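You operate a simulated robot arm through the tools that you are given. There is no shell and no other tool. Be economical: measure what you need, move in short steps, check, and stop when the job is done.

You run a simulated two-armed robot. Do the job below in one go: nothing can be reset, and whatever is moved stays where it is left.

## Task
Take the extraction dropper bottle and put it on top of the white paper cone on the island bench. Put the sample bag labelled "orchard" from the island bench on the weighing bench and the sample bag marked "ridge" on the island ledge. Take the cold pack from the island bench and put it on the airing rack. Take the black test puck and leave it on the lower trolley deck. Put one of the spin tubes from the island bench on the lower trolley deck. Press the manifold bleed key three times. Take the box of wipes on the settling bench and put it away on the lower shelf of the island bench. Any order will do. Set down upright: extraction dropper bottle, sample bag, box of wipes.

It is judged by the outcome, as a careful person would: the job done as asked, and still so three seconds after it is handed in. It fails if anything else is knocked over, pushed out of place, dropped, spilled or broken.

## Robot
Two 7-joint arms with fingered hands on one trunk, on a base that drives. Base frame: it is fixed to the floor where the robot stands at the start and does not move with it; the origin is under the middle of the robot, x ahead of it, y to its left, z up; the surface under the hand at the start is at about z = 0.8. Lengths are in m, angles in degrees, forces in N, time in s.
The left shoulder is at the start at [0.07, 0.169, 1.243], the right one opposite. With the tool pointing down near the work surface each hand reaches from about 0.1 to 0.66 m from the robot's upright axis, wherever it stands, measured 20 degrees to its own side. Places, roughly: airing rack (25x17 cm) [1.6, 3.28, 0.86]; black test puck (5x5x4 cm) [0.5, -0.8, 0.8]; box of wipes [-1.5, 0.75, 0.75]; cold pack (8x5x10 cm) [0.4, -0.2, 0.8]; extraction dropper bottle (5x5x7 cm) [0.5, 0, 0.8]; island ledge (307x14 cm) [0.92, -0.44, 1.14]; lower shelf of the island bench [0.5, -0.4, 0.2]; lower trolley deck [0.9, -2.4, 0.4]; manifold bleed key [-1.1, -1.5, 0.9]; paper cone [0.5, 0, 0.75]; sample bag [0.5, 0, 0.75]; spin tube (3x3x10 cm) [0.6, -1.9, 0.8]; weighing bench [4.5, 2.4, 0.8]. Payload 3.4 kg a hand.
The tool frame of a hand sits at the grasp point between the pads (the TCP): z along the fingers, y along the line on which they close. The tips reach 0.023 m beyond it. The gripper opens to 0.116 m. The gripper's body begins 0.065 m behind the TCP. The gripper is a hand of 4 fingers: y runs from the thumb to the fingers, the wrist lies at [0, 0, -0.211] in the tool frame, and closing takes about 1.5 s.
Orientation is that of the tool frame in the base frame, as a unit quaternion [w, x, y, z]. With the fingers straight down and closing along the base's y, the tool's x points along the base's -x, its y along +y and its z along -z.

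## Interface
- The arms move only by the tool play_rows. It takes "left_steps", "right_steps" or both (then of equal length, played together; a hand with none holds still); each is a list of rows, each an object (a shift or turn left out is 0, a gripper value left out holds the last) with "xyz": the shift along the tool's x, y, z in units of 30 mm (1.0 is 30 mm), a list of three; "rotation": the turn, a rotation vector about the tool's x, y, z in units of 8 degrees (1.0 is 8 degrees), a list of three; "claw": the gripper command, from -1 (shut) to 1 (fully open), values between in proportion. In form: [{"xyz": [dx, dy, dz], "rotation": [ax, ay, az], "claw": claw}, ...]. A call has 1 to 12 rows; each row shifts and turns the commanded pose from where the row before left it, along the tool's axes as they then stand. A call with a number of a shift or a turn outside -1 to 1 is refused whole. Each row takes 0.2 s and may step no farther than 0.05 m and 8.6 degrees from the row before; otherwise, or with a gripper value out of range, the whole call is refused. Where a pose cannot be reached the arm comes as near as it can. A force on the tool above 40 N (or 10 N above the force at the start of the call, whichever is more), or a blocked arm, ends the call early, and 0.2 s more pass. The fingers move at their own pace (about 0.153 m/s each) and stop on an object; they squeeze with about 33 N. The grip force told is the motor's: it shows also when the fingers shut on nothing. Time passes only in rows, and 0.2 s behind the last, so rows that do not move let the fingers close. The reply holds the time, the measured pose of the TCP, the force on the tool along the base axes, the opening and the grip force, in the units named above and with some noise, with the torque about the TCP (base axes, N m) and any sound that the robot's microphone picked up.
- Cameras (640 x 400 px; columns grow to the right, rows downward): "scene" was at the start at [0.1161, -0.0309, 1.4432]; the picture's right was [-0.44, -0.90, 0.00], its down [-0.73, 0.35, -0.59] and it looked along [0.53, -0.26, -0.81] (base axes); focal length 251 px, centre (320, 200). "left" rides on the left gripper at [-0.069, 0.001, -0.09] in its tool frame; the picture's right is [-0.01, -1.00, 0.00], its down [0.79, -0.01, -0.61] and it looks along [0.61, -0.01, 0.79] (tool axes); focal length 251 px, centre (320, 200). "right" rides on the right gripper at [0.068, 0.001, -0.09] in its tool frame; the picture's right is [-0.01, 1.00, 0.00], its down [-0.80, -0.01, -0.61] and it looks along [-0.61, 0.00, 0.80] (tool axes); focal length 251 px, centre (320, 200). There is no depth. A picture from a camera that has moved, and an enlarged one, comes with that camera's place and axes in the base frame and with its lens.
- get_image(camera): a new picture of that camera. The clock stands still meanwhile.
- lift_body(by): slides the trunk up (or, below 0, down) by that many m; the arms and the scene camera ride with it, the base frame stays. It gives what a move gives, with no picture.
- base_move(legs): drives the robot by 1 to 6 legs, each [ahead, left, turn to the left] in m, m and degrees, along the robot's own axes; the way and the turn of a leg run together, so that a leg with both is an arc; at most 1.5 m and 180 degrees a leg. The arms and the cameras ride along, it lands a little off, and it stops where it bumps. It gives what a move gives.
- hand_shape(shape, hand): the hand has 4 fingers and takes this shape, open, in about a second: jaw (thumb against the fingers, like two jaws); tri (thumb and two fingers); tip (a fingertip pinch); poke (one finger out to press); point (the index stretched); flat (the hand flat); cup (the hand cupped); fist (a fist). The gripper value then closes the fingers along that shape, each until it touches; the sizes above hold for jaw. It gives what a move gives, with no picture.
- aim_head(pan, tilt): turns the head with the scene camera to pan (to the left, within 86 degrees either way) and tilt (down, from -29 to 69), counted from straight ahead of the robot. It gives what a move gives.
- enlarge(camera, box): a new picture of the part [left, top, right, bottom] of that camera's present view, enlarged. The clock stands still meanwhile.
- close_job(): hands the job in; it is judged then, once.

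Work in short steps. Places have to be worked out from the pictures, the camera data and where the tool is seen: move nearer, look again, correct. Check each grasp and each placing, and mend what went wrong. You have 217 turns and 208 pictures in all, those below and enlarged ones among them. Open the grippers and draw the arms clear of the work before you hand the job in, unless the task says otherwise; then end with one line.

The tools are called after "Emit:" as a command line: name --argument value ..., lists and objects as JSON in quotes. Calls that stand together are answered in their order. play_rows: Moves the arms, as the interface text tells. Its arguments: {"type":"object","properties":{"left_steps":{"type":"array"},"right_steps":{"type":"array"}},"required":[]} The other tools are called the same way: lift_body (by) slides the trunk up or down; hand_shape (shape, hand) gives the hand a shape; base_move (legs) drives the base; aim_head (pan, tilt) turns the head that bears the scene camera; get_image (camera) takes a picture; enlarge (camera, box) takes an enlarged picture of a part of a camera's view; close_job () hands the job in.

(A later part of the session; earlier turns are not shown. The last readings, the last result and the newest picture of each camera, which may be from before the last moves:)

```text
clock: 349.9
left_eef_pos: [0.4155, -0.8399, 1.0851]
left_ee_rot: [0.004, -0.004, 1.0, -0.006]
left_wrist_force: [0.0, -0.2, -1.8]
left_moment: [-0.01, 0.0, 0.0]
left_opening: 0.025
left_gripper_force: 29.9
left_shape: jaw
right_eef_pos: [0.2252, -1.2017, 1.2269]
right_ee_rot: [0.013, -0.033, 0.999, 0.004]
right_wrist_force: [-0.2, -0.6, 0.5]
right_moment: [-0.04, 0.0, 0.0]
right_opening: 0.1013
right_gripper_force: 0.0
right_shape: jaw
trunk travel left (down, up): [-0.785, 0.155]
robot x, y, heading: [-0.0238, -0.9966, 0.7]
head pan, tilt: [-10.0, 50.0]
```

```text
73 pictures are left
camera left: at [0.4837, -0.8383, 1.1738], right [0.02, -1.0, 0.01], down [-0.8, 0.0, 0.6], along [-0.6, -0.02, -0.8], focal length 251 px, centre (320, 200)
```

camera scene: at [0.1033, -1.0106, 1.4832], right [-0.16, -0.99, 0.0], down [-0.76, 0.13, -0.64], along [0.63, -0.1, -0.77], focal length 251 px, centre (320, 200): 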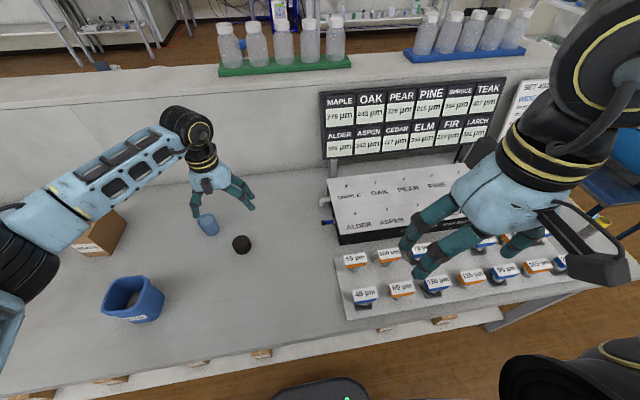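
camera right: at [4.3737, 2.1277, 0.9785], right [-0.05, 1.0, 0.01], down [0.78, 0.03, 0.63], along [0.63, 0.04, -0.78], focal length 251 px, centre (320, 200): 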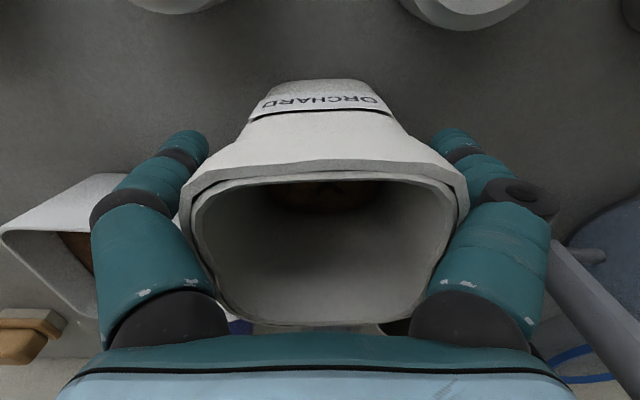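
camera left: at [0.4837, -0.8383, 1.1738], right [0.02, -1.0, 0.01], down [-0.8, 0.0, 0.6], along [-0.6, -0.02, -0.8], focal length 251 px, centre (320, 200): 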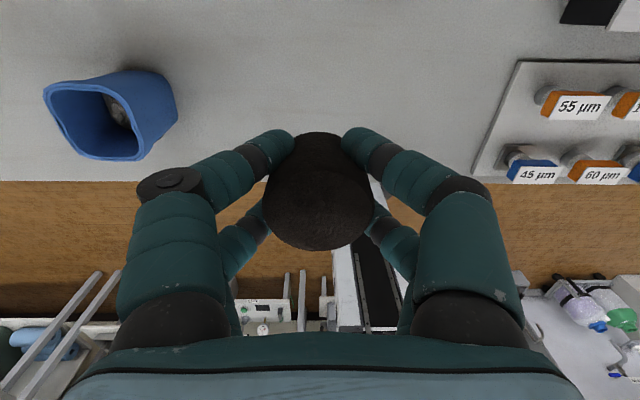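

Puck held. Move right along the bench to the spin tubes.

Emit:
base_move --legs '[[-0.08, -0.7, 0]]'

Emit:
aim_head --pan -15 --tilt 42

Emit:
get_image --camera "scene"

Emit:
get_image --camera "right"

```text
clock: 353.8
left_eef_pos: [0.3426, -1.5444, 1.0831]
left_ee_rot: [0.004, 0.002, 1.0, -0.007]
left_wrist_force: [0.1, 0.6, -1.8]
left_moment: [-0.03, 0.0, 0.0]
left_opening: 0.0256
left_gripper_force: 30.2
left_shape: jaw
right_eef_pos: [0.1492, -1.9041, 1.227]
right_ee_rot: [0.013, -0.029, 0.999, 0.003]
right_wrist_force: [-0.1, 0.0, -0.2]
right_moment: [0.05, -0.02, -0.01]
right_opening: 0.1013
right_gripper_force: 0.0
right_shape: jaw
trunk travel left (down, up): [-0.785, 0.155]
robot x, y, heading: [-0.0978, -1.6966, 0.1]
head pan, tilt: [-10.0, 50.0]
```

```text
clock: 354.4
left_eef_pos: [0.3429, -1.5467, 1.0833]
left_ee_rot: [0.004, 0.002, 1.0, -0.006]
left_wrist_force: [-1.1, 0.1, -1.9]
left_moment: [0.0, -0.01, 0.01]
left_opening: 0.0253
left_gripper_force: 29.9
left_shape: jaw
right_eef_pos: [0.148, -1.9046, 1.2266]
right_ee_rot: [0.013, -0.029, 0.999, 0.005]
right_wrist_force: [-0.4, 0.4, -0.1]
right_moment: [0.01, 0.0, 0.0]
right_opening: 0.1013
right_gripper_force: 0.0
right_shape: jaw
trunk travel left (down, up): [-0.785, 0.155]
robot x, y, heading: [-0.1014, -1.7013, 0.2]
head pan, tilt: [-15.0, 42.0]
```

```text
72 pictures are left
camera scene: at [0.0324, -1.72, 1.4944], right [-0.26, -0.97, 0.0], down [-0.65, 0.17, -0.74], along [0.72, -0.19, -0.67], focal length 251 px, centre (320, 200)
```

scene: 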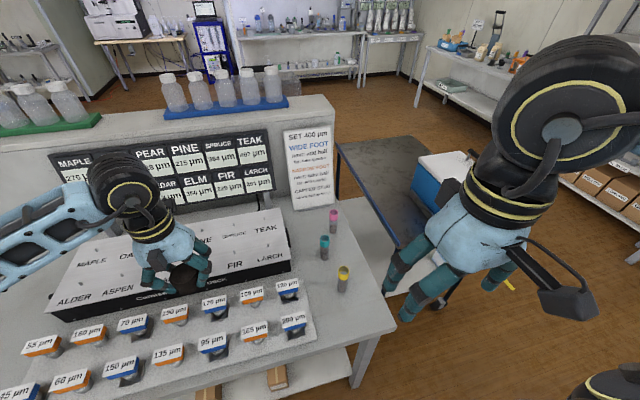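

```text
71 pictures are left
camera right: at [0.0794, -1.9083, 1.3153], right [-0.05, 1.0, 0.01], down [0.78, 0.03, 0.63], along [0.63, 0.04, -0.78], focal length 251 px, centre (320, 200)
```

right: 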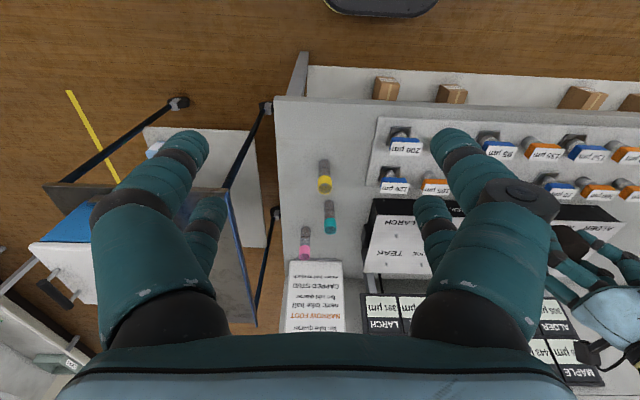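

Yellow-capped tube at ≈(0.38,-1.878). Bring the right hand above it (and raise the left with the puck).

Emit:
play_rows --right_steps '[{"xyz": [-0.863, 0.05, 0.6], "claw": 0.5}, {"xyz": [-0.863, 0.05, 0.7]}, {"xyz": [-0.863, 0.05, 0.7]}, {"xyz": [-0.863, 0.05, 0.7]}, {"xyz": [-0.863, 0.05, 0.7]}, {"xyz": [-0.863, 0.05, 0.7]}, {"xyz": [-0.863, 0.05, 0.7]}, {"xyz": [-0.863, 0.05, 0.7]}, {"xyz": [-0.863, 0.05, 0.7]}]' --left_steps '[{"xyz": [0, 0, -0.5]}, {"xyz": [0, 0, -0.5]}, {"xyz": [0, 0, -0.5]}, {"xyz": [0, 0, -0.5]}, {"xyz": [0, 0, -0.5]}, {"xyz": [0, 0, -0.5]}, {"xyz": [0, 0, -0.5]}, {"xyz": [0, 0, -0.5]}, {"xyz": [0, 0, -0.5]}]'

Emit:
get_image --camera "right"

```text
clock: 356.4
left_eef_pos: [0.3435, -1.5435, 1.2192]
left_ee_rot: [0.003, 0.003, 1.0, -0.006]
left_wrist_force: [-0.5, 0.4, -1.3]
left_moment: [0.01, -0.03, 0.05]
left_opening: 0.0246
left_gripper_force: 29.7
left_shape: jaw
right_eef_pos: [0.3869, -1.8759, 1.0453]
right_ee_rot: [0.012, -0.028, 1.0, 0.004]
right_wrist_force: [-0.4, -0.9, 0.2]
right_moment: [0.02, 0.01, 0.0]
right_opening: 0.0872
right_gripper_force: 0.1
right_shape: jaw
trunk travel left (down, up): [-0.785, 0.155]
robot x, y, heading: [-0.1007, -1.6993, -0.2]
head pan, tilt: [-15.0, 42.0]
```

```text
70 pictures are left
camera right: at [0.3176, -1.88, 1.1346], right [-0.05, 1.0, 0.01], down [0.78, 0.03, 0.63], along [0.62, 0.04, -0.78], focal length 251 px, centre (320, 200)
```

right: 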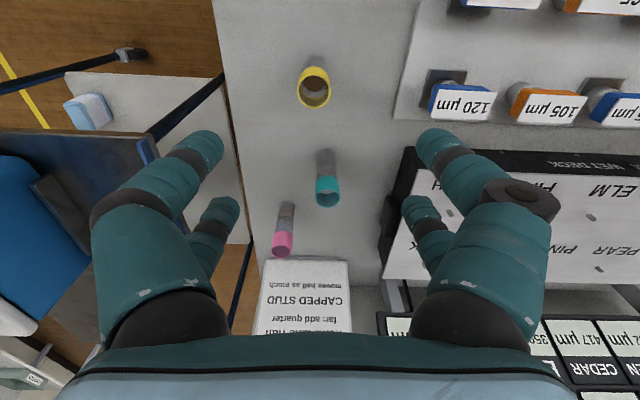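

Aligned within 5 mm. Correct and lower with the trunk.

Emit:
play_rows --right_steps '[{"xyz": [0.17, -0.13, 0]}, {}]'

Emit:
lift_body --by -0.19

Emit:
get_image --camera "right"

```text
clock: 357.0
left_eef_pos: [0.3427, -1.5431, 1.219]
left_ee_rot: [0.004, 0.002, 1.0, -0.006]
left_wrist_force: [0.5, -0.5, -0.3]
left_moment: [-0.01, -0.02, 0.0]
left_opening: 0.0244
left_gripper_force: 29.5
left_shape: jaw
right_eef_pos: [0.3812, -1.8808, 1.0453]
right_ee_rot: [0.012, -0.029, 0.999, 0.005]
right_wrist_force: [-0.4, 0.2, 0.7]
right_moment: [-0.04, 0.01, 0.0]
right_opening: 0.0872
right_gripper_force: 0.1
right_shape: jaw
trunk travel left (down, up): [-0.785, 0.155]
robot x, y, heading: [-0.1, -1.7013, 0.1]
head pan, tilt: [-15.0, 42.0]
```

```text
clock: 359.1
left_eef_pos: [0.3423, -1.544, 1.0297]
left_ee_rot: [0.004, 0.002, 1.0, -0.006]
left_wrist_force: [-0.6, -0.9, -1.5]
left_moment: [-0.04, -0.05, 0.0]
left_opening: 0.0247
left_gripper_force: 29.7
left_shape: jaw
right_eef_pos: [0.3807, -1.8809, 0.8563]
right_ee_rot: [0.012, -0.028, 1.0, 0.005]
right_wrist_force: [-0.4, -0.1, -0.4]
right_moment: [0.03, 0.0, 0.0]
right_opening: 0.0871
right_gripper_force: 0.0
right_shape: jaw
trunk travel left (down, up): [-0.595, 0.345]
robot x, y, heading: [-0.099, -1.7008, 0.2]
head pan, tilt: [-15.0, 42.0]
```

```text
69 pictures are left
camera right: at [0.3111, -1.8839, 0.9452], right [-0.05, 1.0, 0.01], down [0.78, 0.03, 0.63], along [0.63, 0.04, -0.78], focal length 251 px, centre (320, 200)
```

right: 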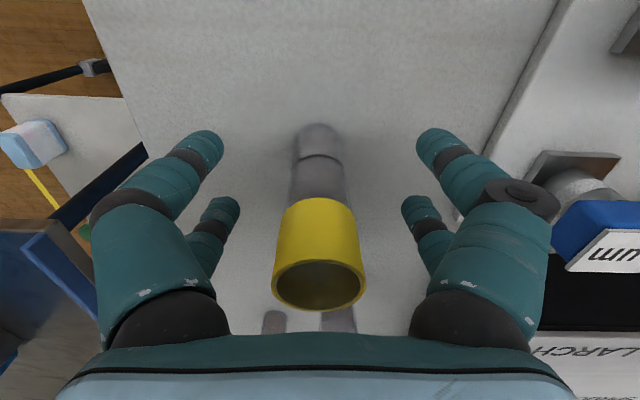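

Tube between the fingers. Close, then lift with the trunk.

Emit:
play_rows --right_steps '[{"claw": -0.2}, {"claw": -1}, {"claw": -1}, {"claw": -1}, {"claw": -1}, {"claw": -1}, {"claw": -1}]'

Emit:
lift_body --by 0.2

Emit:
get_image --camera "right"

Emit:
get_image --camera "left"

```text
clock: 360.7
left_eef_pos: [0.3432, -1.544, 1.0284]
left_ee_rot: [0.003, 0.002, 1.0, -0.007]
left_wrist_force: [-0.5, -0.4, -1.3]
left_moment: [-0.01, 0.01, -0.01]
left_opening: 0.0246
left_gripper_force: 30.3
left_shape: jaw
right_eef_pos: [0.3812, -1.8804, 0.8557]
right_ee_rot: [0.013, -0.027, 1.0, 0.004]
right_wrist_force: [0.2, -0.2, 0.3]
right_moment: [-0.04, -0.03, -0.02]
right_opening: 0.0
right_gripper_force: 29.4
right_shape: jaw
trunk travel left (down, up): [-0.595, 0.345]
robot x, y, heading: [-0.0972, -1.6997, -0.0]
head pan, tilt: [-15.0, 42.0]
```

```text
clock: 362.9
left_eef_pos: [0.3433, -1.5433, 1.2299]
left_ee_rot: [0.003, 0.002, 1.0, -0.006]
left_wrist_force: [-0.1, -0.2, -0.9]
left_moment: [-0.02, 0.01, 0.02]
left_opening: 0.0244
left_gripper_force: 30.3
left_shape: jaw
right_eef_pos: [0.3806, -1.8798, 1.0567]
right_ee_rot: [0.013, -0.029, 0.999, 0.004]
right_wrist_force: [-0.5, 0.4, -0.4]
right_moment: [-0.01, 0.01, 0.03]
right_opening: 0.0
right_gripper_force: 29.8
right_shape: jaw
trunk travel left (down, up): [-0.795, 0.145]
robot x, y, heading: [-0.0989, -1.7014, -0.2]
head pan, tilt: [-15.0, 42.0]
```

```text
68 pictures are left
camera right: at [0.3114, -1.8839, 1.145], right [-0.05, 1.0, 0.01], down [0.78, 0.03, 0.63], along [0.63, 0.04, -0.78], focal length 251 px, centre (320, 200)
```

right: 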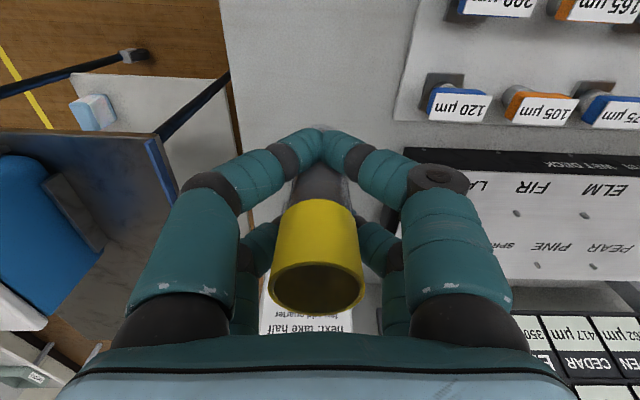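

```text
67 pictures are left
camera left: at [0.4105, -1.5425, 1.3186], right [0.0, -1.0, 0.01], down [-0.8, 0.0, 0.6], along [-0.6, -0.01, -0.8], focal length 251 px, centre (320, 200)
```

left: 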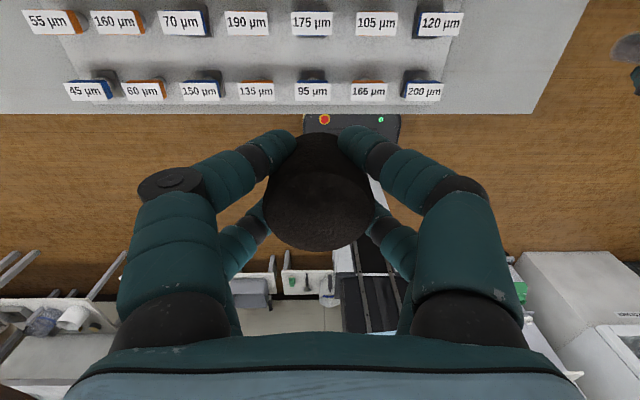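

Both held. Back up, strafe to face the trolley, and look.

Emit:
base_move --legs '[[-0.25, 0, 0], [0, -0.68, 0]]'

Emit:
aim_head --pan 0 --tilt 35

Emit:
get_image --camera "scene"

```text
clock: 368.1
left_eef_pos: [0.0929, -2.2251, 1.2295]
left_ee_rot: [0.005, -0.001, 1.0, -0.007]
left_wrist_force: [-0.6, -1.0, -0.8]
left_moment: [0.0, -0.01, -0.01]
left_opening: 0.0237
left_gripper_force: 29.9
left_shape: jaw
right_eef_pos: [0.1328, -2.5618, 1.0561]
right_ee_rot: [0.012, -0.031, 0.999, 0.004]
right_wrist_force: [-0.1, 0.7, -0.9]
right_moment: [0.02, 0.01, 0.01]
right_opening: 0.0
right_gripper_force: 30.2
right_shape: jaw
trunk travel left (down, up): [-0.795, 0.145]
robot x, y, heading: [-0.3463, -2.3781, 0.6]
head pan, tilt: [-15.0, 42.0]
```

```text
clock: 368.9
left_eef_pos: [0.0924, -2.2253, 1.2298]
left_ee_rot: [0.003, -0.001, 1.0, -0.006]
left_wrist_force: [-0.3, -0.3, -0.7]
left_moment: [0.02, -0.02, 0.01]
left_opening: 0.0243
left_gripper_force: 29.8
left_shape: jaw
right_eef_pos: [0.1312, -2.5631, 1.0561]
right_ee_rot: [0.013, -0.032, 0.999, 0.003]
right_wrist_force: [-0.4, 0.4, -0.2]
right_moment: [0.0, 0.0, -0.01]
right_opening: 0.0
right_gripper_force: 30.1
right_shape: jaw
trunk travel left (down, up): [-0.795, 0.145]
robot x, y, heading: [-0.3457, -2.3828, 0.3]
head pan, tilt: [0.0, 35.0]
```

```text
66 pictures are left
camera scene: at [-0.2091, -2.3823, 1.5149], right [0.01, -1.0, 0.0], down [-0.57, 0.0, -0.82], along [0.82, 0.01, -0.57], focal length 251 px, centre (320, 200)
```

scene: 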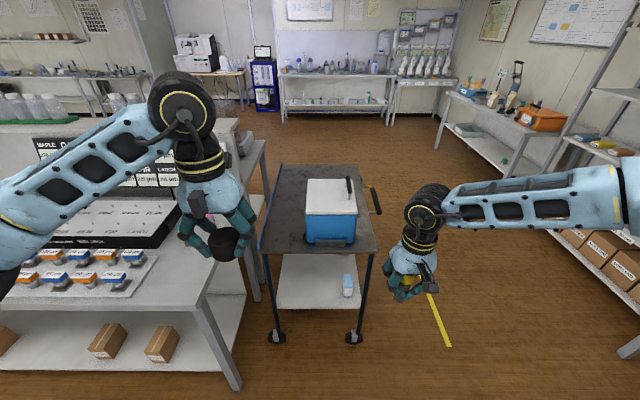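

Trolley: lower deck front edge x≈0.49, y from -2.57 to -2.19, one item at ≈(0.59,-2.52). Lower the trunk so the hands can reach under the top deck.

Emit:
lift_body --by -0.4

Emit:
lift_body --by -0.15

Emit:
play_rows --left_steps '[{"xyz": [-0.55, 0, 0.85]}, {"xyz": [-0.55, 0, 0.85]}, {"xyz": [-0.55, 0, 0.85]}, {"xyz": [-0.55, 0, 0.85]}, {"xyz": [-0.55, 0, 0.85]}, {"xyz": [-0.55, 0, 0.85]}, {"xyz": [-0.55, 0, 0.85]}, {"xyz": [-0.55, 0, 0.85]}]' --right_steps '[{"xyz": [0.42, 0, 0]}, {"xyz": [0.42, 0, 0]}, {"xyz": [0.42, 0, 0]}, {"xyz": [0.42, 0, 0]}, {"xyz": [0.42, 0, 0]}, {"xyz": [0.42, 0, 0]}, {"xyz": [0.42, 0, 0]}, {"xyz": [0.42, 0, 0]}]'

Emit:
base_move --legs '[[0.12, -0.1, 0]]'

Emit:
aim_head --pan 8 --tilt 20

Emit:
get_image --camera "scene"

```text
clock: 372.7
left_eef_pos: [0.0926, -2.2256, 0.8282]
left_ee_rot: [0.004, 0.0, 1.0, -0.006]
left_wrist_force: [0.2, 0.0, -1.2]
left_moment: [0.01, 0.01, 0.01]
left_opening: 0.0241
left_gripper_force: 30.3
left_shape: jaw
right_eef_pos: [0.1324, -2.562, 0.6572]
right_ee_rot: [0.013, -0.033, 0.999, 0.003]
right_wrist_force: [0.3, -0.6, -0.6]
right_moment: [0.0, 0.02, -0.02]
right_opening: 0.0
right_gripper_force: 30.5
right_shape: jaw
trunk travel left (down, up): [-0.395, 0.545]
robot x, y, heading: [-0.3448, -2.3855, 0.4]
head pan, tilt: [0.0, 35.0]
```

```text
clock: 374.4
left_eef_pos: [0.0924, -2.2254, 0.6798]
left_ee_rot: [0.003, 0.0, 1.0, -0.006]
left_wrist_force: [-0.3, -1.0, -0.8]
left_moment: [-0.03, 0.01, 0.0]
left_opening: 0.0242
left_gripper_force: 30.2
left_shape: jaw
right_eef_pos: [0.132, -2.5618, 0.5065]
right_ee_rot: [0.013, -0.032, 0.999, 0.004]
right_wrist_force: [0.3, -0.2, -0.4]
right_moment: [0.0, 0.02, 0.02]
right_opening: 0.0001
right_gripper_force: 29.8
right_shape: jaw
trunk travel left (down, up): [-0.245, 0.695]
robot x, y, heading: [-0.35, -2.3852, 0.5]
head pan, tilt: [0.0, 35.0]
```

```text
clock: 376.2
left_eef_pos: [0.2279, -2.2261, 0.4757]
left_ee_rot: [0.005, -0.002, 1.0, -0.007]
left_wrist_force: [0.3, -0.2, -0.8]
left_moment: [-0.02, 0.0, 0.02]
left_opening: 0.0235
left_gripper_force: 29.8
left_shape: jaw
right_eef_pos: [0.0312, -2.5681, 0.5034]
right_ee_rot: [0.013, -0.031, 0.999, 0.004]
right_wrist_force: [0.5, 0.1, -1.2]
right_moment: [0.01, -0.02, 0.02]
right_opening: 0.0001
right_gripper_force: 30.7
right_shape: jaw
trunk travel left (down, up): [-0.245, 0.695]
robot x, y, heading: [-0.3453, -2.3819, 0.3]
head pan, tilt: [0.0, 35.0]
```

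```text
clock: 377.6
left_eef_pos: [0.3479, -2.3277, 0.4772]
left_ee_rot: [0.004, -0.002, 1.0, -0.006]
left_wrist_force: [0.2, 0.2, -0.7]
left_moment: [0.02, -0.01, 0.01]
left_opening: 0.0237
left_gripper_force: 30.0
left_shape: jaw
right_eef_pos: [0.1525, -2.669, 0.5026]
right_ee_rot: [0.012, -0.03, 0.999, 0.003]
right_wrist_force: [-0.2, -0.6, -0.6]
right_moment: [-0.01, 0.0, 0.02]
right_opening: 0.0002
right_gripper_force: 30.6
right_shape: jaw
trunk travel left (down, up): [-0.245, 0.695]
robot x, y, heading: [-0.2214, -2.4862, 0.6]
head pan, tilt: [0.0, 35.0]
```

```text
clock: 378.4
left_eef_pos: [0.3475, -2.3274, 0.4763]
left_ee_rot: [0.003, -0.002, 1.0, -0.006]
left_wrist_force: [-0.2, -0.1, -1.4]
left_moment: [-0.01, -0.01, -0.01]
left_opening: 0.0235
left_gripper_force: 29.7
left_shape: jaw
right_eef_pos: [0.1531, -2.6684, 0.5042]
right_ee_rot: [0.013, -0.032, 0.999, 0.003]
right_wrist_force: [-0.6, 0.5, -0.8]
right_moment: [0.01, -0.02, 0.0]
right_opening: 0.0
right_gripper_force: 30.0
right_shape: jaw
trunk travel left (down, up): [-0.245, 0.695]
robot x, y, heading: [-0.2283, -2.4818, 0.5]
head pan, tilt: [8.0, 20.0]
```

```text
65 pictures are left
camera scene: at [-0.0841, -2.469, 0.9887], right [0.15, -0.99, 0.0], down [-0.34, -0.05, -0.94], along [0.93, 0.14, -0.34], focal length 251 px, centre (320, 200)
```

scene: 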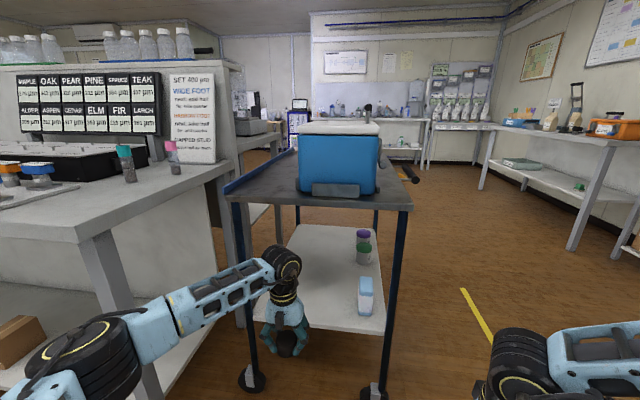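

Clearance under the top deck is ~5 cm at the right height. Lower 2.5 cm and drive 0.2 m ahead.

Emit:
play_rows --left_steps '[{"xyz": [0, 0, 0.45]}, {"xyz": [0, 0, 0.4]}]'

Emit:
base_move --legs '[[0.2, 0, 0]]'

Emit:
get_image --camera "scene"

Emit:
get_image --camera "left"

```text
clock: 379.0
left_eef_pos: [0.3466, -2.3284, 0.4502]
left_ee_rot: [0.004, -0.002, 1.0, -0.007]
left_wrist_force: [0.5, 0.3, -1.3]
left_moment: [0.02, 0.03, -0.02]
left_opening: 0.0237
left_gripper_force: 30.0
left_shape: jaw
right_eef_pos: [0.1514, -2.6681, 0.5028]
right_ee_rot: [0.014, -0.031, 0.999, 0.004]
right_wrist_force: [0.8, -0.4, -0.9]
right_moment: [-0.03, 0.04, 0.0]
right_opening: 0.0
right_gripper_force: 30.2
right_shape: jaw
trunk travel left (down, up): [-0.245, 0.695]
robot x, y, heading: [-0.2281, -2.4856, 0.4]
head pan, tilt: [8.0, 20.0]
```

```text
clock: 380.6
left_eef_pos: [0.5479, -2.3254, 0.4495]
left_ee_rot: [0.004, -0.001, 1.0, -0.007]
left_wrist_force: [-0.6, -1.0, -1.5]
left_moment: [0.01, 0.03, -0.01]
left_opening: 0.0237
left_gripper_force: 30.1
left_shape: jaw
right_eef_pos: [0.3533, -2.6669, 0.5037]
right_ee_rot: [0.012, -0.032, 0.999, 0.004]
right_wrist_force: [-0.4, 0.5, -1.6]
right_moment: [-0.02, -0.01, 0.02]
right_opening: 0.0001
right_gripper_force: 29.9
right_shape: jaw
trunk travel left (down, up): [-0.245, 0.695]
robot x, y, heading: [-0.0251, -2.4826, 0.5]
head pan, tilt: [8.0, 20.0]
```

```text
64 pictures are left
camera scene: at [0.1162, -2.4677, 0.9887], right [0.15, -0.99, 0.0], down [-0.34, -0.05, -0.94], along [0.93, 0.14, -0.34], focal length 251 px, centre (320, 200)
```

scene: 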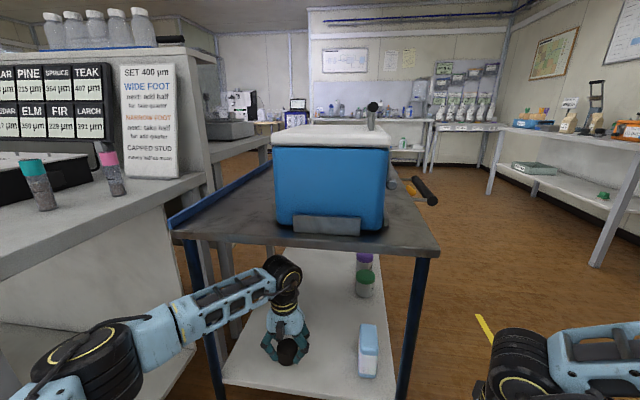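

```text
63 pictures are left
camera left: at [0.6152, -2.3252, 0.5393], right [0.01, -1.0, 0.01], down [-0.8, 0.0, 0.6], along [-0.6, -0.02, -0.8], focal length 251 px, centre (320, 200)
```

left: 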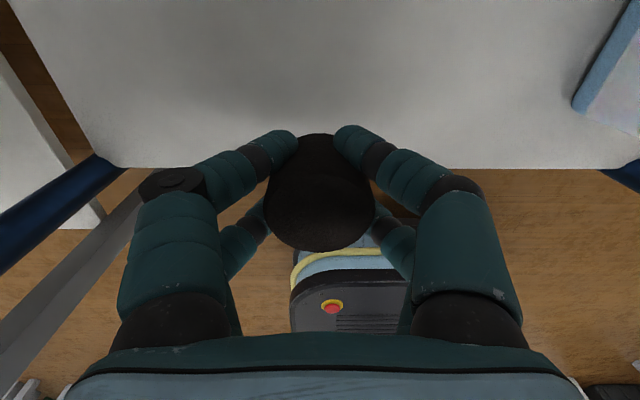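

The lower deck's edge is at x≈0.53, so go 7 cm deeper; pull the right hand back meanwhile.

Emit:
play_rows --right_steps '[{"xyz": [0.85, -0.3, 0]}, {"xyz": [0.85, -0.3, 0]}, {"xyz": [0.85, -0.3, 0]}, {"xyz": [0.5, -0.3, 0]}]'

Emit:
base_move --legs '[[0.075, 0, 0]]'

Emit:
get_image --camera "left"

Emit:
get_image --camera "scene"

```text
clock: 381.6
left_eef_pos: [0.5483, -2.3258, 0.4503]
left_ee_rot: [0.003, -0.001, 1.0, -0.006]
left_wrist_force: [0.0, -0.6, -2.2]
left_moment: [-0.01, -0.02, -0.01]
left_opening: 0.0234
left_gripper_force: 30.4
left_shape: jaw
right_eef_pos: [0.2838, -2.7067, 0.499]
right_ee_rot: [0.012, -0.032, 0.999, 0.004]
right_wrist_force: [0.1, 0.1, -0.6]
right_moment: [0.03, 0.02, 0.03]
right_opening: 0.0002
right_gripper_force: 29.9
right_shape: jaw
right hand out of reach, approached as far as the arm can: row 3, 4
trunk travel left (down, up): [-0.245, 0.695]
robot x, y, heading: [-0.026, -2.4784, 0.1]
head pan, tilt: [8.0, 20.0]
```

```text
clock: 382.6
left_eef_pos: [0.6224, -2.327, 0.4492]
left_ee_rot: [0.002, -0.001, 1.0, -0.005]
left_wrist_force: [-0.5, -0.2, -0.8]
left_moment: [-0.04, 0.01, -0.02]
left_opening: 0.0233
left_gripper_force: 30.4
left_shape: jaw
right_eef_pos: [0.3579, -2.7075, 0.4979]
right_ee_rot: [0.01, -0.031, 0.999, 0.004]
right_wrist_force: [-0.4, 0.3, -0.5]
right_moment: [0.01, 0.02, 0.01]
right_opening: 0.0
right_gripper_force: 29.5
right_shape: jaw
trunk travel left (down, up): [-0.245, 0.695]
robot x, y, heading: [0.0461, -2.4825, 0.5]
head pan, tilt: [8.0, 20.0]
```

```text
62 pictures are left
camera left: at [0.6901, -2.3249, 0.5391], right [0.01, -1.0, 0.01], down [-0.8, 0.0, 0.6], along [-0.6, -0.02, -0.8], focal length 251 px, centre (320, 200)
```

left: 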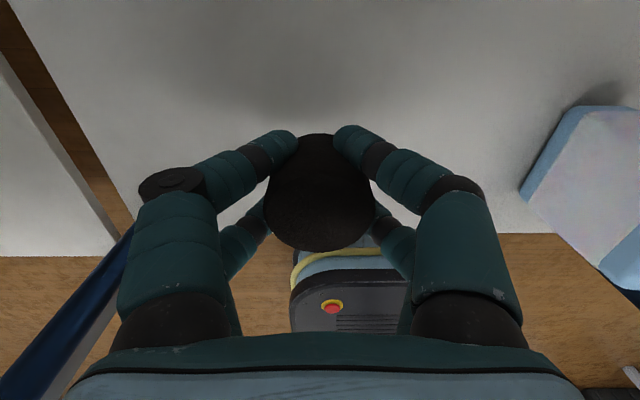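

```text
61 pictures are left
camera scene: at [0.1911, -2.4673, 0.9887], right [0.15, -0.99, 0.0], down [-0.34, -0.05, -0.94], along [0.93, 0.14, -0.34], focal length 251 px, centre (320, 200)
```

scene: 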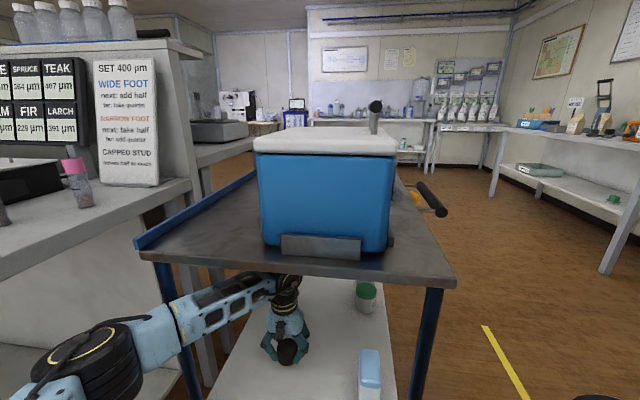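

Puck is well over the deck. Lower in small steps to contact.

Emit:
play_rows --left_steps '[{"xyz": [0, 0, 0.25]}, {"xyz": [0, 0, 0.2]}, {"xyz": [0, 0, 0.12]}, {"xyz": [0, 0, 0.1]}]'

```text
clock: 383.6
left_eef_pos: [0.6221, -2.3263, 0.43]
left_ee_rot: [0.003, 0.0, 1.0, -0.005]
left_wrist_force: [0.2, -0.1, -1.0]
left_moment: [0.01, -0.04, 0.01]
left_opening: 0.0234
left_gripper_force: 30.1
left_shape: jaw
right_eef_pos: [0.358, -2.7079, 0.4984]
right_ee_rot: [0.011, -0.031, 0.999, 0.004]
right_wrist_force: [-0.7, 0.2, -1.1]
right_moment: [0.01, 0.01, 0.02]
right_opening: 0.0001
right_gripper_force: 30.4
right_shape: jaw
trunk travel left (down, up): [-0.245, 0.695]
robot x, y, heading: [0.0468, -2.4818, 0.2]
head pan, tilt: [8.0, 20.0]
```

Emit:
play_rows --left_steps '[{"xyz": [0, 0, 0.12]}, {"xyz": [0, 0, 0.12]}, {"xyz": [0, 0, 0.12]}, {"xyz": [0, 0, 0.12]}, {"xyz": [0, 0, 0.12]}]'

Emit:
get_image --camera "left"

```text
clock: 384.9
left_eef_pos: [0.6233, -2.327, 0.4114]
left_ee_rot: [0.003, -0.001, 1.0, -0.006]
left_wrist_force: [-0.5, 0.1, -0.8]
left_moment: [0.0, -0.02, 0.02]
left_opening: 0.0235
left_gripper_force: 30.0
left_shape: jaw
right_eef_pos: [0.3574, -2.7068, 0.4985]
right_ee_rot: [0.011, -0.031, 0.999, 0.004]
right_wrist_force: [0.2, -0.3, -0.4]
right_moment: [-0.01, 0.0, 0.02]
right_opening: 0.0
right_gripper_force: 30.1
right_shape: jaw
trunk travel left (down, up): [-0.245, 0.695]
robot x, y, heading: [0.048, -2.4798, 0.3]
head pan, tilt: [8.0, 20.0]
```

```text
60 pictures are left
camera left: at [0.6903, -2.3256, 0.5017], right [0.01, -1.0, 0.01], down [-0.8, 0.0, 0.6], along [-0.6, -0.02, -0.8], focal length 251 px, centre (320, 200)
```

left: 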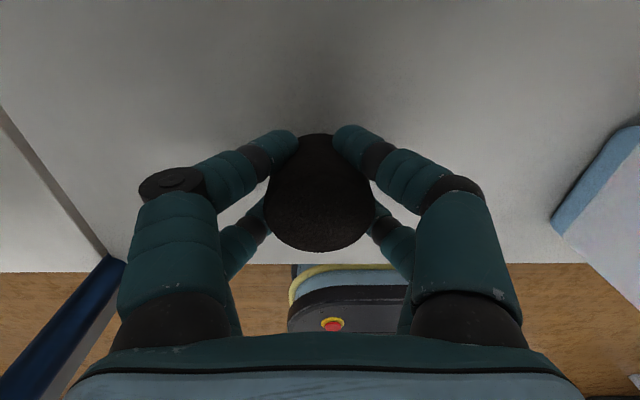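

Deck estimated at z≈0.35. Continue down.

Emit:
play_rows --left_steps '[{"xyz": [0, 0, 0.25]}, {"xyz": [0, 0, 0.2]}, {"xyz": [0, 0, 0.12]}, {"xyz": [0, 0, 0.12]}, {"xyz": [0, 0, 0.12]}, {"xyz": [0, 0, 0.12]}]'

```text
clock: 386.2
left_eef_pos: [0.6228, -2.3267, 0.389]
left_ee_rot: [0.006, -0.001, 1.0, -0.007]
left_wrist_force: [2.4, 2.7, 20.4]
left_moment: [0.11, 0.43, -0.05]
left_opening: 0.0233
left_gripper_force: 30.4
left_shape: jaw
right_eef_pos: [0.3579, -2.7077, 0.4993]
right_ee_rot: [0.013, -0.032, 0.999, 0.004]
right_wrist_force: [-0.1, -0.5, -1.1]
right_moment: [0.01, -0.01, 0.03]
right_opening: 0.0
right_gripper_force: 30.4
right_shape: jaw
trunk travel left (down, up): [-0.245, 0.695]
robot x, y, heading: [0.0484, -2.4829, 0.3]
head pan, tilt: [8.0, 20.0]
```

Contact. Release and rise 6 cm, then look.

Emit:
play_rows --left_steps '[{"xyz": [0, 0, -0.08]}, {"claw": -0.3}, {"claw": 0.2}, {"claw": 0.6}, {"claw": 0.6}, {"xyz": [0, 0, -0.5]}, {"xyz": [0, 0, -0.8]}, {"xyz": [0, 0, -0.7]}]'

Emit:
get_image --camera "left"

```text
clock: 388.1
left_eef_pos: [0.6197, -2.3265, 0.4469]
left_ee_rot: [0.005, 0.0, 1.0, -0.007]
left_wrist_force: [-0.1, 0.0, -0.2]
left_moment: [-0.02, -0.02, 0.02]
left_opening: 0.0927
left_gripper_force: 0.1
left_shape: jaw
right_eef_pos: [0.3576, -2.7085, 0.4989]
right_ee_rot: [0.012, -0.031, 0.999, 0.003]
right_wrist_force: [0.3, 0.8, -0.8]
right_moment: [-0.02, 0.01, 0.01]
right_opening: 0.0002
right_gripper_force: 29.8
right_shape: jaw
trunk travel left (down, up): [-0.245, 0.695]
robot x, y, heading: [0.0475, -2.485, 0.1]
head pan, tilt: [8.0, 20.0]
```

```text
59 pictures are left
camera left: at [0.6886, -2.325, 0.5357], right [0.01, -1.0, 0.01], down [-0.8, 0.0, 0.6], along [-0.6, -0.02, -0.8], focal length 251 px, centre (320, 200)
```

left: 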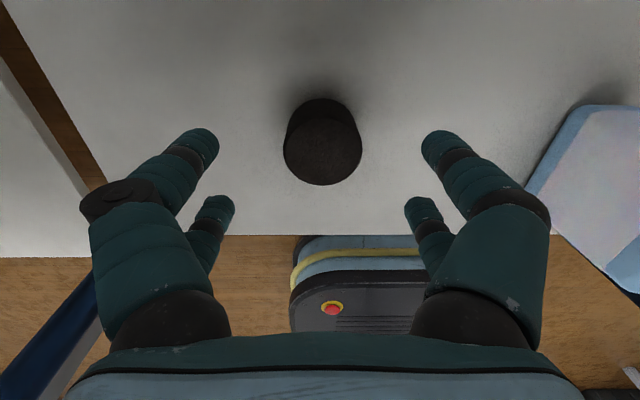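

Puck sits on the lower deck. Back out, retract the left hand and extend the right one with the tube.

Emit:
base_move --legs '[[-0.36, 0, 0]]'

Emit:
play_rows --left_steps '[{"xyz": [0.9, 0, 0], "claw": -1}, {"xyz": [0.9, 0, 0]}, {"xyz": [0.9, 0, 0]}, {"xyz": [0.9, 0, 0]}, {"xyz": [0.9, 0, 0]}, {"xyz": [0.9, 0, 0]}, {"xyz": [0.9, 0, 0]}, {"xyz": [0.9, 0, 0]}, {"xyz": [0.9, 0, 0]}, {"xyz": [0.9, 0, 0]}, {"xyz": [0.9, 0, 0]}]' --right_steps '[{"xyz": [-0.8, 0.29, 0.13]}, {"xyz": [-0.8, 0.29, 0.13]}, {"xyz": [-0.8, 0.29, 0.13]}, {"xyz": [-0.8, 0.29, 0.13]}, {"xyz": [-0.8, 0.29, 0.13]}, {"xyz": [-0.8, 0.29, 0.13]}, {"xyz": [-0.8, 0.29, 0.13]}, {"xyz": [-0.8, 0.29, 0.13]}, {"xyz": [-0.8, 0.29, 0.13]}, {"xyz": [-0.8, 0.29, 0.13]}, {"xyz": [-0.8, 0.29, 0.13]}]'

Emit:
get_image --camera "scene"

```text
clock: 390.4
left_eef_pos: [0.2597, -2.3278, 0.4452]
left_ee_rot: [0.003, -0.002, 1.0, -0.006]
left_wrist_force: [-0.8, -0.1, -0.2]
left_moment: [0.0, -0.03, -0.01]
left_opening: 0.0926
left_gripper_force: 0.1
left_shape: jaw
right_eef_pos: [-0.0043, -2.7095, 0.4993]
right_ee_rot: [0.011, -0.031, 0.999, 0.004]
right_wrist_force: [0.2, -0.1, -0.9]
right_moment: [-0.01, 0.01, -0.01]
right_opening: 0.0
right_gripper_force: 30.3
right_shape: jaw
trunk travel left (down, up): [-0.245, 0.695]
robot x, y, heading: [-0.3138, -2.4838, 0.2]
head pan, tilt: [8.0, 20.0]
```

```text
clock: 392.8
left_eef_pos: [-0.0377, -2.3281, 0.4449]
left_ee_rot: [0.003, -0.001, 1.0, -0.006]
left_wrist_force: [-0.4, -0.1, -0.3]
left_moment: [-0.06, -0.03, -0.01]
left_opening: 0.0
left_gripper_force: 32.7
left_shape: jaw
right_eef_pos: [0.197, -2.6519, 0.4958]
right_ee_rot: [0.012, -0.033, 0.999, 0.005]
right_wrist_force: [0.0, 0.5, -0.6]
right_moment: [-0.02, 0.03, -0.01]
right_opening: 0.0
right_gripper_force: 30.1
right_shape: jaw
right hand out of reach, approached as far as the arm can: row 8, 9, 10, 11
trunk travel left (down, up): [-0.245, 0.695]
robot x, y, heading: [-0.3136, -2.4815, 0.5]
head pan, tilt: [8.0, 20.0]
```

```text
58 pictures are left
camera scene: at [-0.1715, -2.4695, 0.9889], right [0.15, -0.99, 0.0], down [-0.34, -0.05, -0.94], along [0.93, 0.14, -0.34], focal length 251 px, centre (320, 200)
```

scene: 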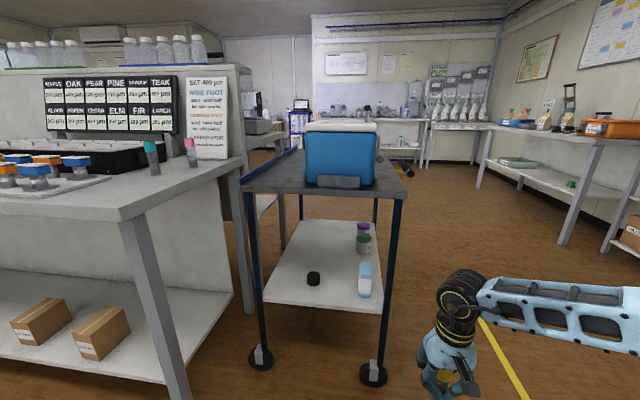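

The puck is on the deck. The right arm's elbow would foul the front post, so I'll set the tube from the trolley's open right side, at ≈(0.77,-2.45). Drive there.

Emit:
base_move --legs '[[0, -0.77, 0], [0.91, 0, 0], [0, 0, 90]]'

Emit:
aim_head --pan -10 --tilt 25

Emit:
get_image --camera "scene"

```text
clock: 405.2
left_eef_pos: [0.4461, -2.9727, 0.4438]
left_ee_rot: [-0.006, 0.712, -0.702, 0.001]
left_wrist_force: [0.1, 0.1, -1.9]
left_moment: [0.01, -0.05, 0.0]
left_opening: 0.0001
left_gripper_force: 33.2
left_shape: jaw
right_eef_pos: [0.7658, -2.734, 0.4949]
right_ee_rot: [-0.006, 0.734, -0.679, -0.014]
right_wrist_force: [-0.2, -0.3, -0.6]
right_moment: [0.05, 0.01, 0.01]
right_opening: 0.0
right_gripper_force: 30.3
right_shape: jaw
trunk travel left (down, up): [-0.245, 0.695]
robot x, y, heading: [0.6064, -3.2492, 91.2]
head pan, tilt: [8.0, 20.0]
```

```text
clock: 406.0
left_eef_pos: [0.4473, -2.9726, 0.4436]
left_ee_rot: [-0.007, 0.712, -0.702, 0.001]
left_wrist_force: [-0.4, 0.9, -0.4]
left_moment: [0.03, 0.0, -0.03]
left_opening: 0.0
left_gripper_force: 33.1
left_shape: jaw
right_eef_pos: [0.7667, -2.7354, 0.4954]
right_ee_rot: [-0.006, 0.733, -0.68, -0.012]
right_wrist_force: [-1.2, 0.2, -0.2]
right_moment: [-0.04, 0.0, -0.02]
right_opening: 0.0
right_gripper_force: 29.6
right_shape: jaw
trunk travel left (down, up): [-0.245, 0.695]
robot x, y, heading: [0.6047, -3.2483, 91.3]
head pan, tilt: [-10.0, 25.0]
```

```text
57 pictures are left
camera scene: at [0.6186, -3.1043, 0.9808], right [0.99, -0.15, 0.0], down [-0.06, -0.42, -0.91], along [0.14, 0.9, -0.42], focal length 251 px, centre (320, 200)
```

scene: 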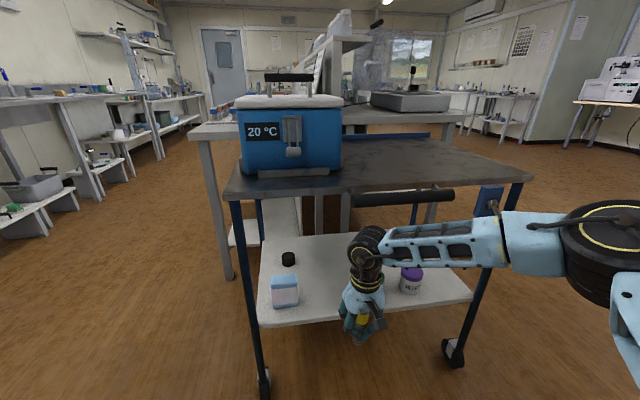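

From this side there's a handle bar at z≈0.75 over x 0.76–1.01. I'll straighten the arm lower: raise the hand relative, lower the trunk, extend forward.

Emit:
play_rows --right_steps '[{"xyz": [0.2, 0, -0.6]}, {"xyz": [0, 0, -0.8]}, {"xyz": [0, 0, -0.8]}, {"xyz": [0, 0, -0.8]}, {"xyz": [0, 0, -0.8]}]' --left_steps '[{"xyz": [0, 0, -0.8]}, {"xyz": [0, 0, -0.8]}, {"xyz": [0, 0, -0.8]}, {"xyz": [0, 0, -0.8]}, {"xyz": [0, 0, -0.8]}]'

Emit:
lift_body --by -0.17

Emit:
play_rows --right_steps '[{"xyz": [-0.75, 0, 0]}, {"xyz": [-0.75, 0, 0]}, {"xyz": [-0.75, 0, 0]}, {"xyz": [-0.75, 0, 0]}]'

Emit:
get_image --camera "scene"

```text
clock: 407.2
left_eef_pos: [0.4504, -2.9606, 0.5606]
left_ee_rot: [-0.006, 0.713, -0.701, 0.001]
left_wrist_force: [-0.4, 0.2, 0.1]
left_moment: [-0.01, -0.06, -0.01]
left_opening: 0.0002
left_gripper_force: 32.9
left_shape: jaw
left hand out of reach, approached as far as the arm can: row 1, 2, 3
right_eef_pos: [0.7675, -2.7435, 0.6095]
right_ee_rot: [-0.006, 0.734, -0.679, -0.012]
right_wrist_force: [-0.5, 0.2, -0.6]
right_moment: [0.02, -0.01, 0.01]
right_opening: 0.0002
right_gripper_force: 30.2
right_shape: jaw
trunk travel left (down, up): [-0.245, 0.695]
robot x, y, heading: [0.604, -3.2474, 91.1]
head pan, tilt: [-10.0, 25.0]
```

```text
clock: 409.1
left_eef_pos: [0.4507, -2.9592, 0.3906]
left_ee_rot: [-0.006, 0.712, -0.702, 0.001]
left_wrist_force: [-1.0, 0.2, 0.8]
left_moment: [0.0, -0.01, -0.02]
left_opening: 0.0001
left_gripper_force: 33.3
left_shape: jaw
right_eef_pos: [0.7688, -2.7439, 0.4387]
right_ee_rot: [-0.005, 0.734, -0.679, -0.013]
right_wrist_force: [0.3, 0.2, -1.2]
right_moment: [-0.01, -0.01, 0.03]
right_opening: 0.0002
right_gripper_force: 30.0
right_shape: jaw
trunk travel left (down, up): [-0.075, 0.865]
robot x, y, heading: [0.605, -3.2461, 91.5]
head pan, tilt: [-10.0, 25.0]
```

```text
clock: 410.1
left_eef_pos: [0.4513, -2.9592, 0.3897]
left_ee_rot: [-0.007, 0.713, -0.701, 0.002]
left_wrist_force: [-0.9, -0.8, 0.3]
left_moment: [0.01, 0.01, 0.01]
left_opening: 0.0003
left_gripper_force: 33.0
left_shape: jaw
right_eef_pos: [0.7861, -2.6868, 0.4413]
right_ee_rot: [-0.006, 0.733, -0.68, -0.014]
right_wrist_force: [-0.6, 0.1, -0.7]
right_moment: [0.01, -0.02, 0.03]
right_opening: 0.0002
right_gripper_force: 29.8
right_shape: jaw
right hand out of reach, approached as far as the arm can: row 2, 3, 4
trunk travel left (down, up): [-0.075, 0.865]
robot x, y, heading: [0.6008, -3.2466, 91.0]
head pan, tilt: [-10.0, 25.0]
```

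```text
56 pictures are left
camera scene: at [0.6187, -3.1044, 0.8108], right [0.99, -0.15, 0.0], down [-0.07, -0.42, -0.91], along [0.14, 0.9, -0.42], focal length 251 px, centre (320, 200)
```

scene: 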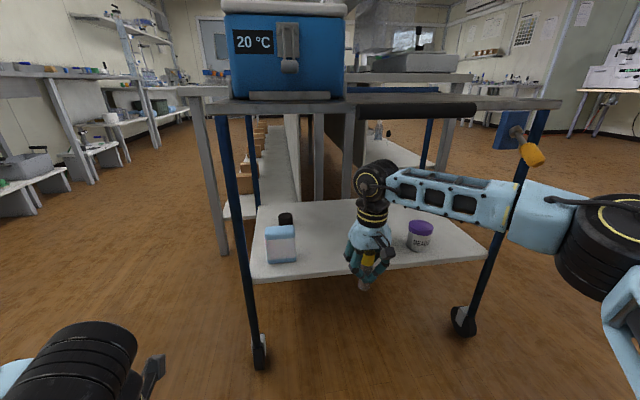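

Clearance is good now. Strafe 6.5 cm left and drive in 0.22 m.

Emit:
base_move --legs '[[0, 0.06, -1], [0.21, 0, 0]]'

Emit:
get_image --camera "scene"

Emit:
get_image --camera "right"

```text
clock: 412.3
left_eef_pos: [0.3955, -2.7479, 0.3907]
left_ee_rot: [0.007, -0.706, 0.708, -0.002]
left_wrist_force: [-0.4, -0.6, -0.4]
left_moment: [0.0, -0.01, 0.05]
left_opening: 0.0
left_gripper_force: 33.0
left_shape: jaw
right_eef_pos: [0.7338, -2.4816, 0.4413]
right_ee_rot: [-0.006, 0.727, -0.686, -0.014]
right_wrist_force: [0.6, 0.5, 0.0]
right_moment: [-0.01, 0.04, 0.04]
right_opening: 0.0
right_gripper_force: 29.8
right_shape: jaw
trunk travel left (down, up): [-0.075, 0.865]
robot x, y, heading: [0.545, -3.0384, 90.0]
head pan, tilt: [-10.0, 25.0]
```

```text
55 pictures are left
camera scene: at [0.5605, -2.8958, 0.8107], right [0.99, -0.17, 0.0], down [-0.07, -0.42, -0.91], along [0.16, 0.89, -0.42], focal length 251 px, centre (320, 200)
```

scene: 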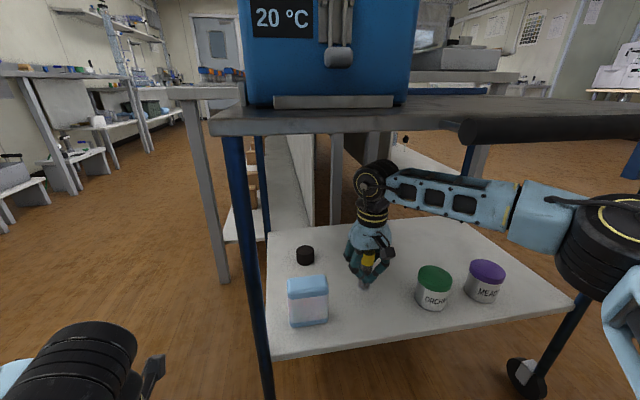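

```text
54 pictures are left
camera right: at [0.7411, -2.552, 0.53], right [-1.0, -0.05, 0.01], down [-0.03, 0.78, 0.63], along [-0.04, 0.63, -0.78], focal length 251 px, centre (320, 200)
```

right: 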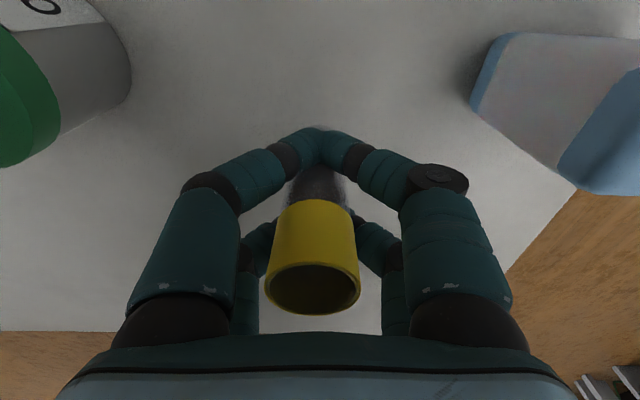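

Good spot. Lower in small steps to contact.

Emit:
play_rows --right_steps '[{"xyz": [0, 0, 0.25]}, {"xyz": [0, 0, 0.2]}, {"xyz": [0, 0, 0.12]}, {"xyz": [0, 0, 0.12]}, {"xyz": [0, 0, 0.12]}, {"xyz": [0, 0, 0.1]}]'

```text
clock: 413.7
left_eef_pos: [0.3951, -2.7487, 0.3908]
left_ee_rot: [0.007, -0.706, 0.708, -0.002]
left_wrist_force: [0.2, -0.3, 1.6]
left_moment: [0.02, -0.01, -0.02]
left_opening: 0.0
left_gripper_force: 33.1
left_shape: jaw
right_eef_pos: [0.7348, -2.4821, 0.4151]
right_ee_rot: [-0.007, 0.728, -0.686, -0.016]
right_wrist_force: [-0.6, -0.1, 3.4]
right_moment: [0.02, 0.01, -0.01]
right_opening: 0.0001
right_gripper_force: 29.7
right_shape: jaw
trunk travel left (down, up): [-0.075, 0.865]
robot x, y, heading: [0.5433, -3.0439, 90.0]
head pan, tilt: [-10.0, 25.0]
```

Contact. Open gently and check the tube stands.

Emit:
play_rows --right_steps '[{"claw": -0.8}, {"claw": -0.6}, {"claw": -0.3}, {"claw": 0.0}, {"claw": 0.2}, {"claw": 0.2}]'

Emit:
get_image --camera "right"

```text
clock: 415.1
left_eef_pos: [0.3946, -2.7479, 0.3898]
left_ee_rot: [0.007, -0.706, 0.708, -0.003]
left_wrist_force: [0.1, 0.3, 0.2]
left_moment: [0.01, -0.01, 0.03]
left_opening: 0.0
left_gripper_force: 32.8
left_shape: jaw
right_eef_pos: [0.7363, -2.4825, 0.4136]
right_ee_rot: [-0.007, 0.728, -0.686, -0.016]
right_wrist_force: [-0.3, 0.5, -0.2]
right_moment: [-0.01, 0.0, -0.01]
right_opening: 0.0689
right_gripper_force: 0.1
right_shape: jaw
trunk travel left (down, up): [-0.075, 0.865]
robot x, y, heading: [0.5463, -3.0374, 90.1]
head pan, tilt: [-10.0, 25.0]
```

```text
53 pictures are left
camera right: at [0.7419, -2.5528, 0.5026], right [-1.0, -0.05, 0.01], down [-0.03, 0.78, 0.63], along [-0.04, 0.63, -0.78], focal length 251 px, centre (320, 200)
```

right: 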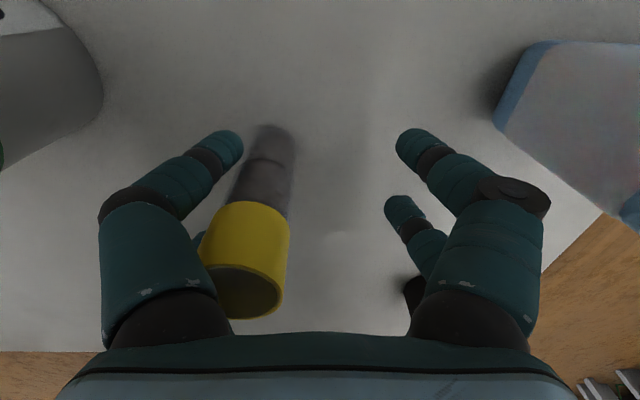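

The tube looks near the left finger; enlarge to judge whether it stands free.

Emit:
enlarge --camera "right" --box '[150, 90, 370, 340]'

Emit:
enlarge --camera "scene" --box '[310, 200, 450, 310]'

```text
1.60 times, centred on (260, 215) of right
camera zoom: at [0.7419, -2.5528, 0.5026], right [-1.0, -0.05, 0.01], down [-0.03, 0.78, 0.63], along [-0.04, 0.63, -0.78], focal length 402 px, centre (416, 176)
```

zoom: 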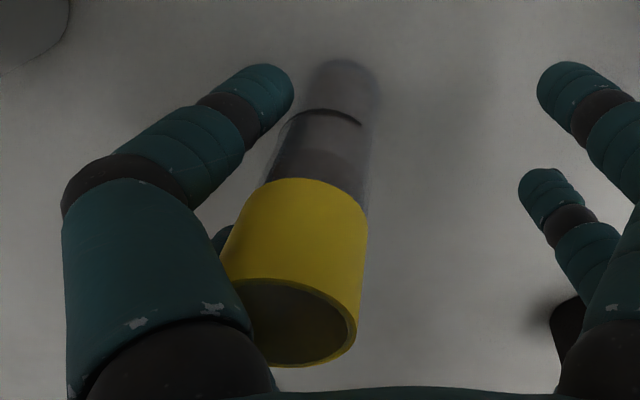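

```text
3.64 times, centred on (380, 255) of scene
camera zoom: at [0.5605, -2.8959, 0.8107], right [0.99, -0.17, 0.0], down [-0.07, -0.42, -0.91], along [0.16, 0.89, -0.42], focal length 912 px, centre (102, 0)
```

zoom: 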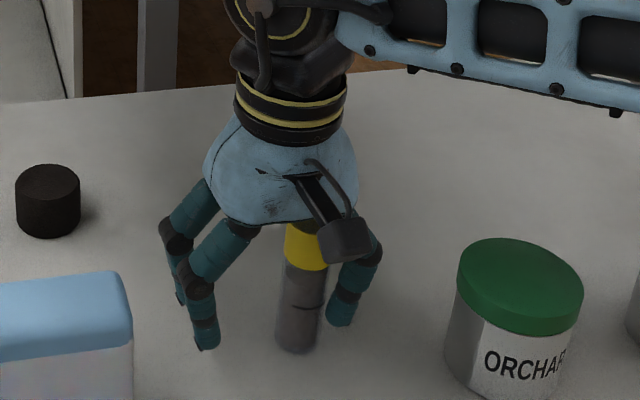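

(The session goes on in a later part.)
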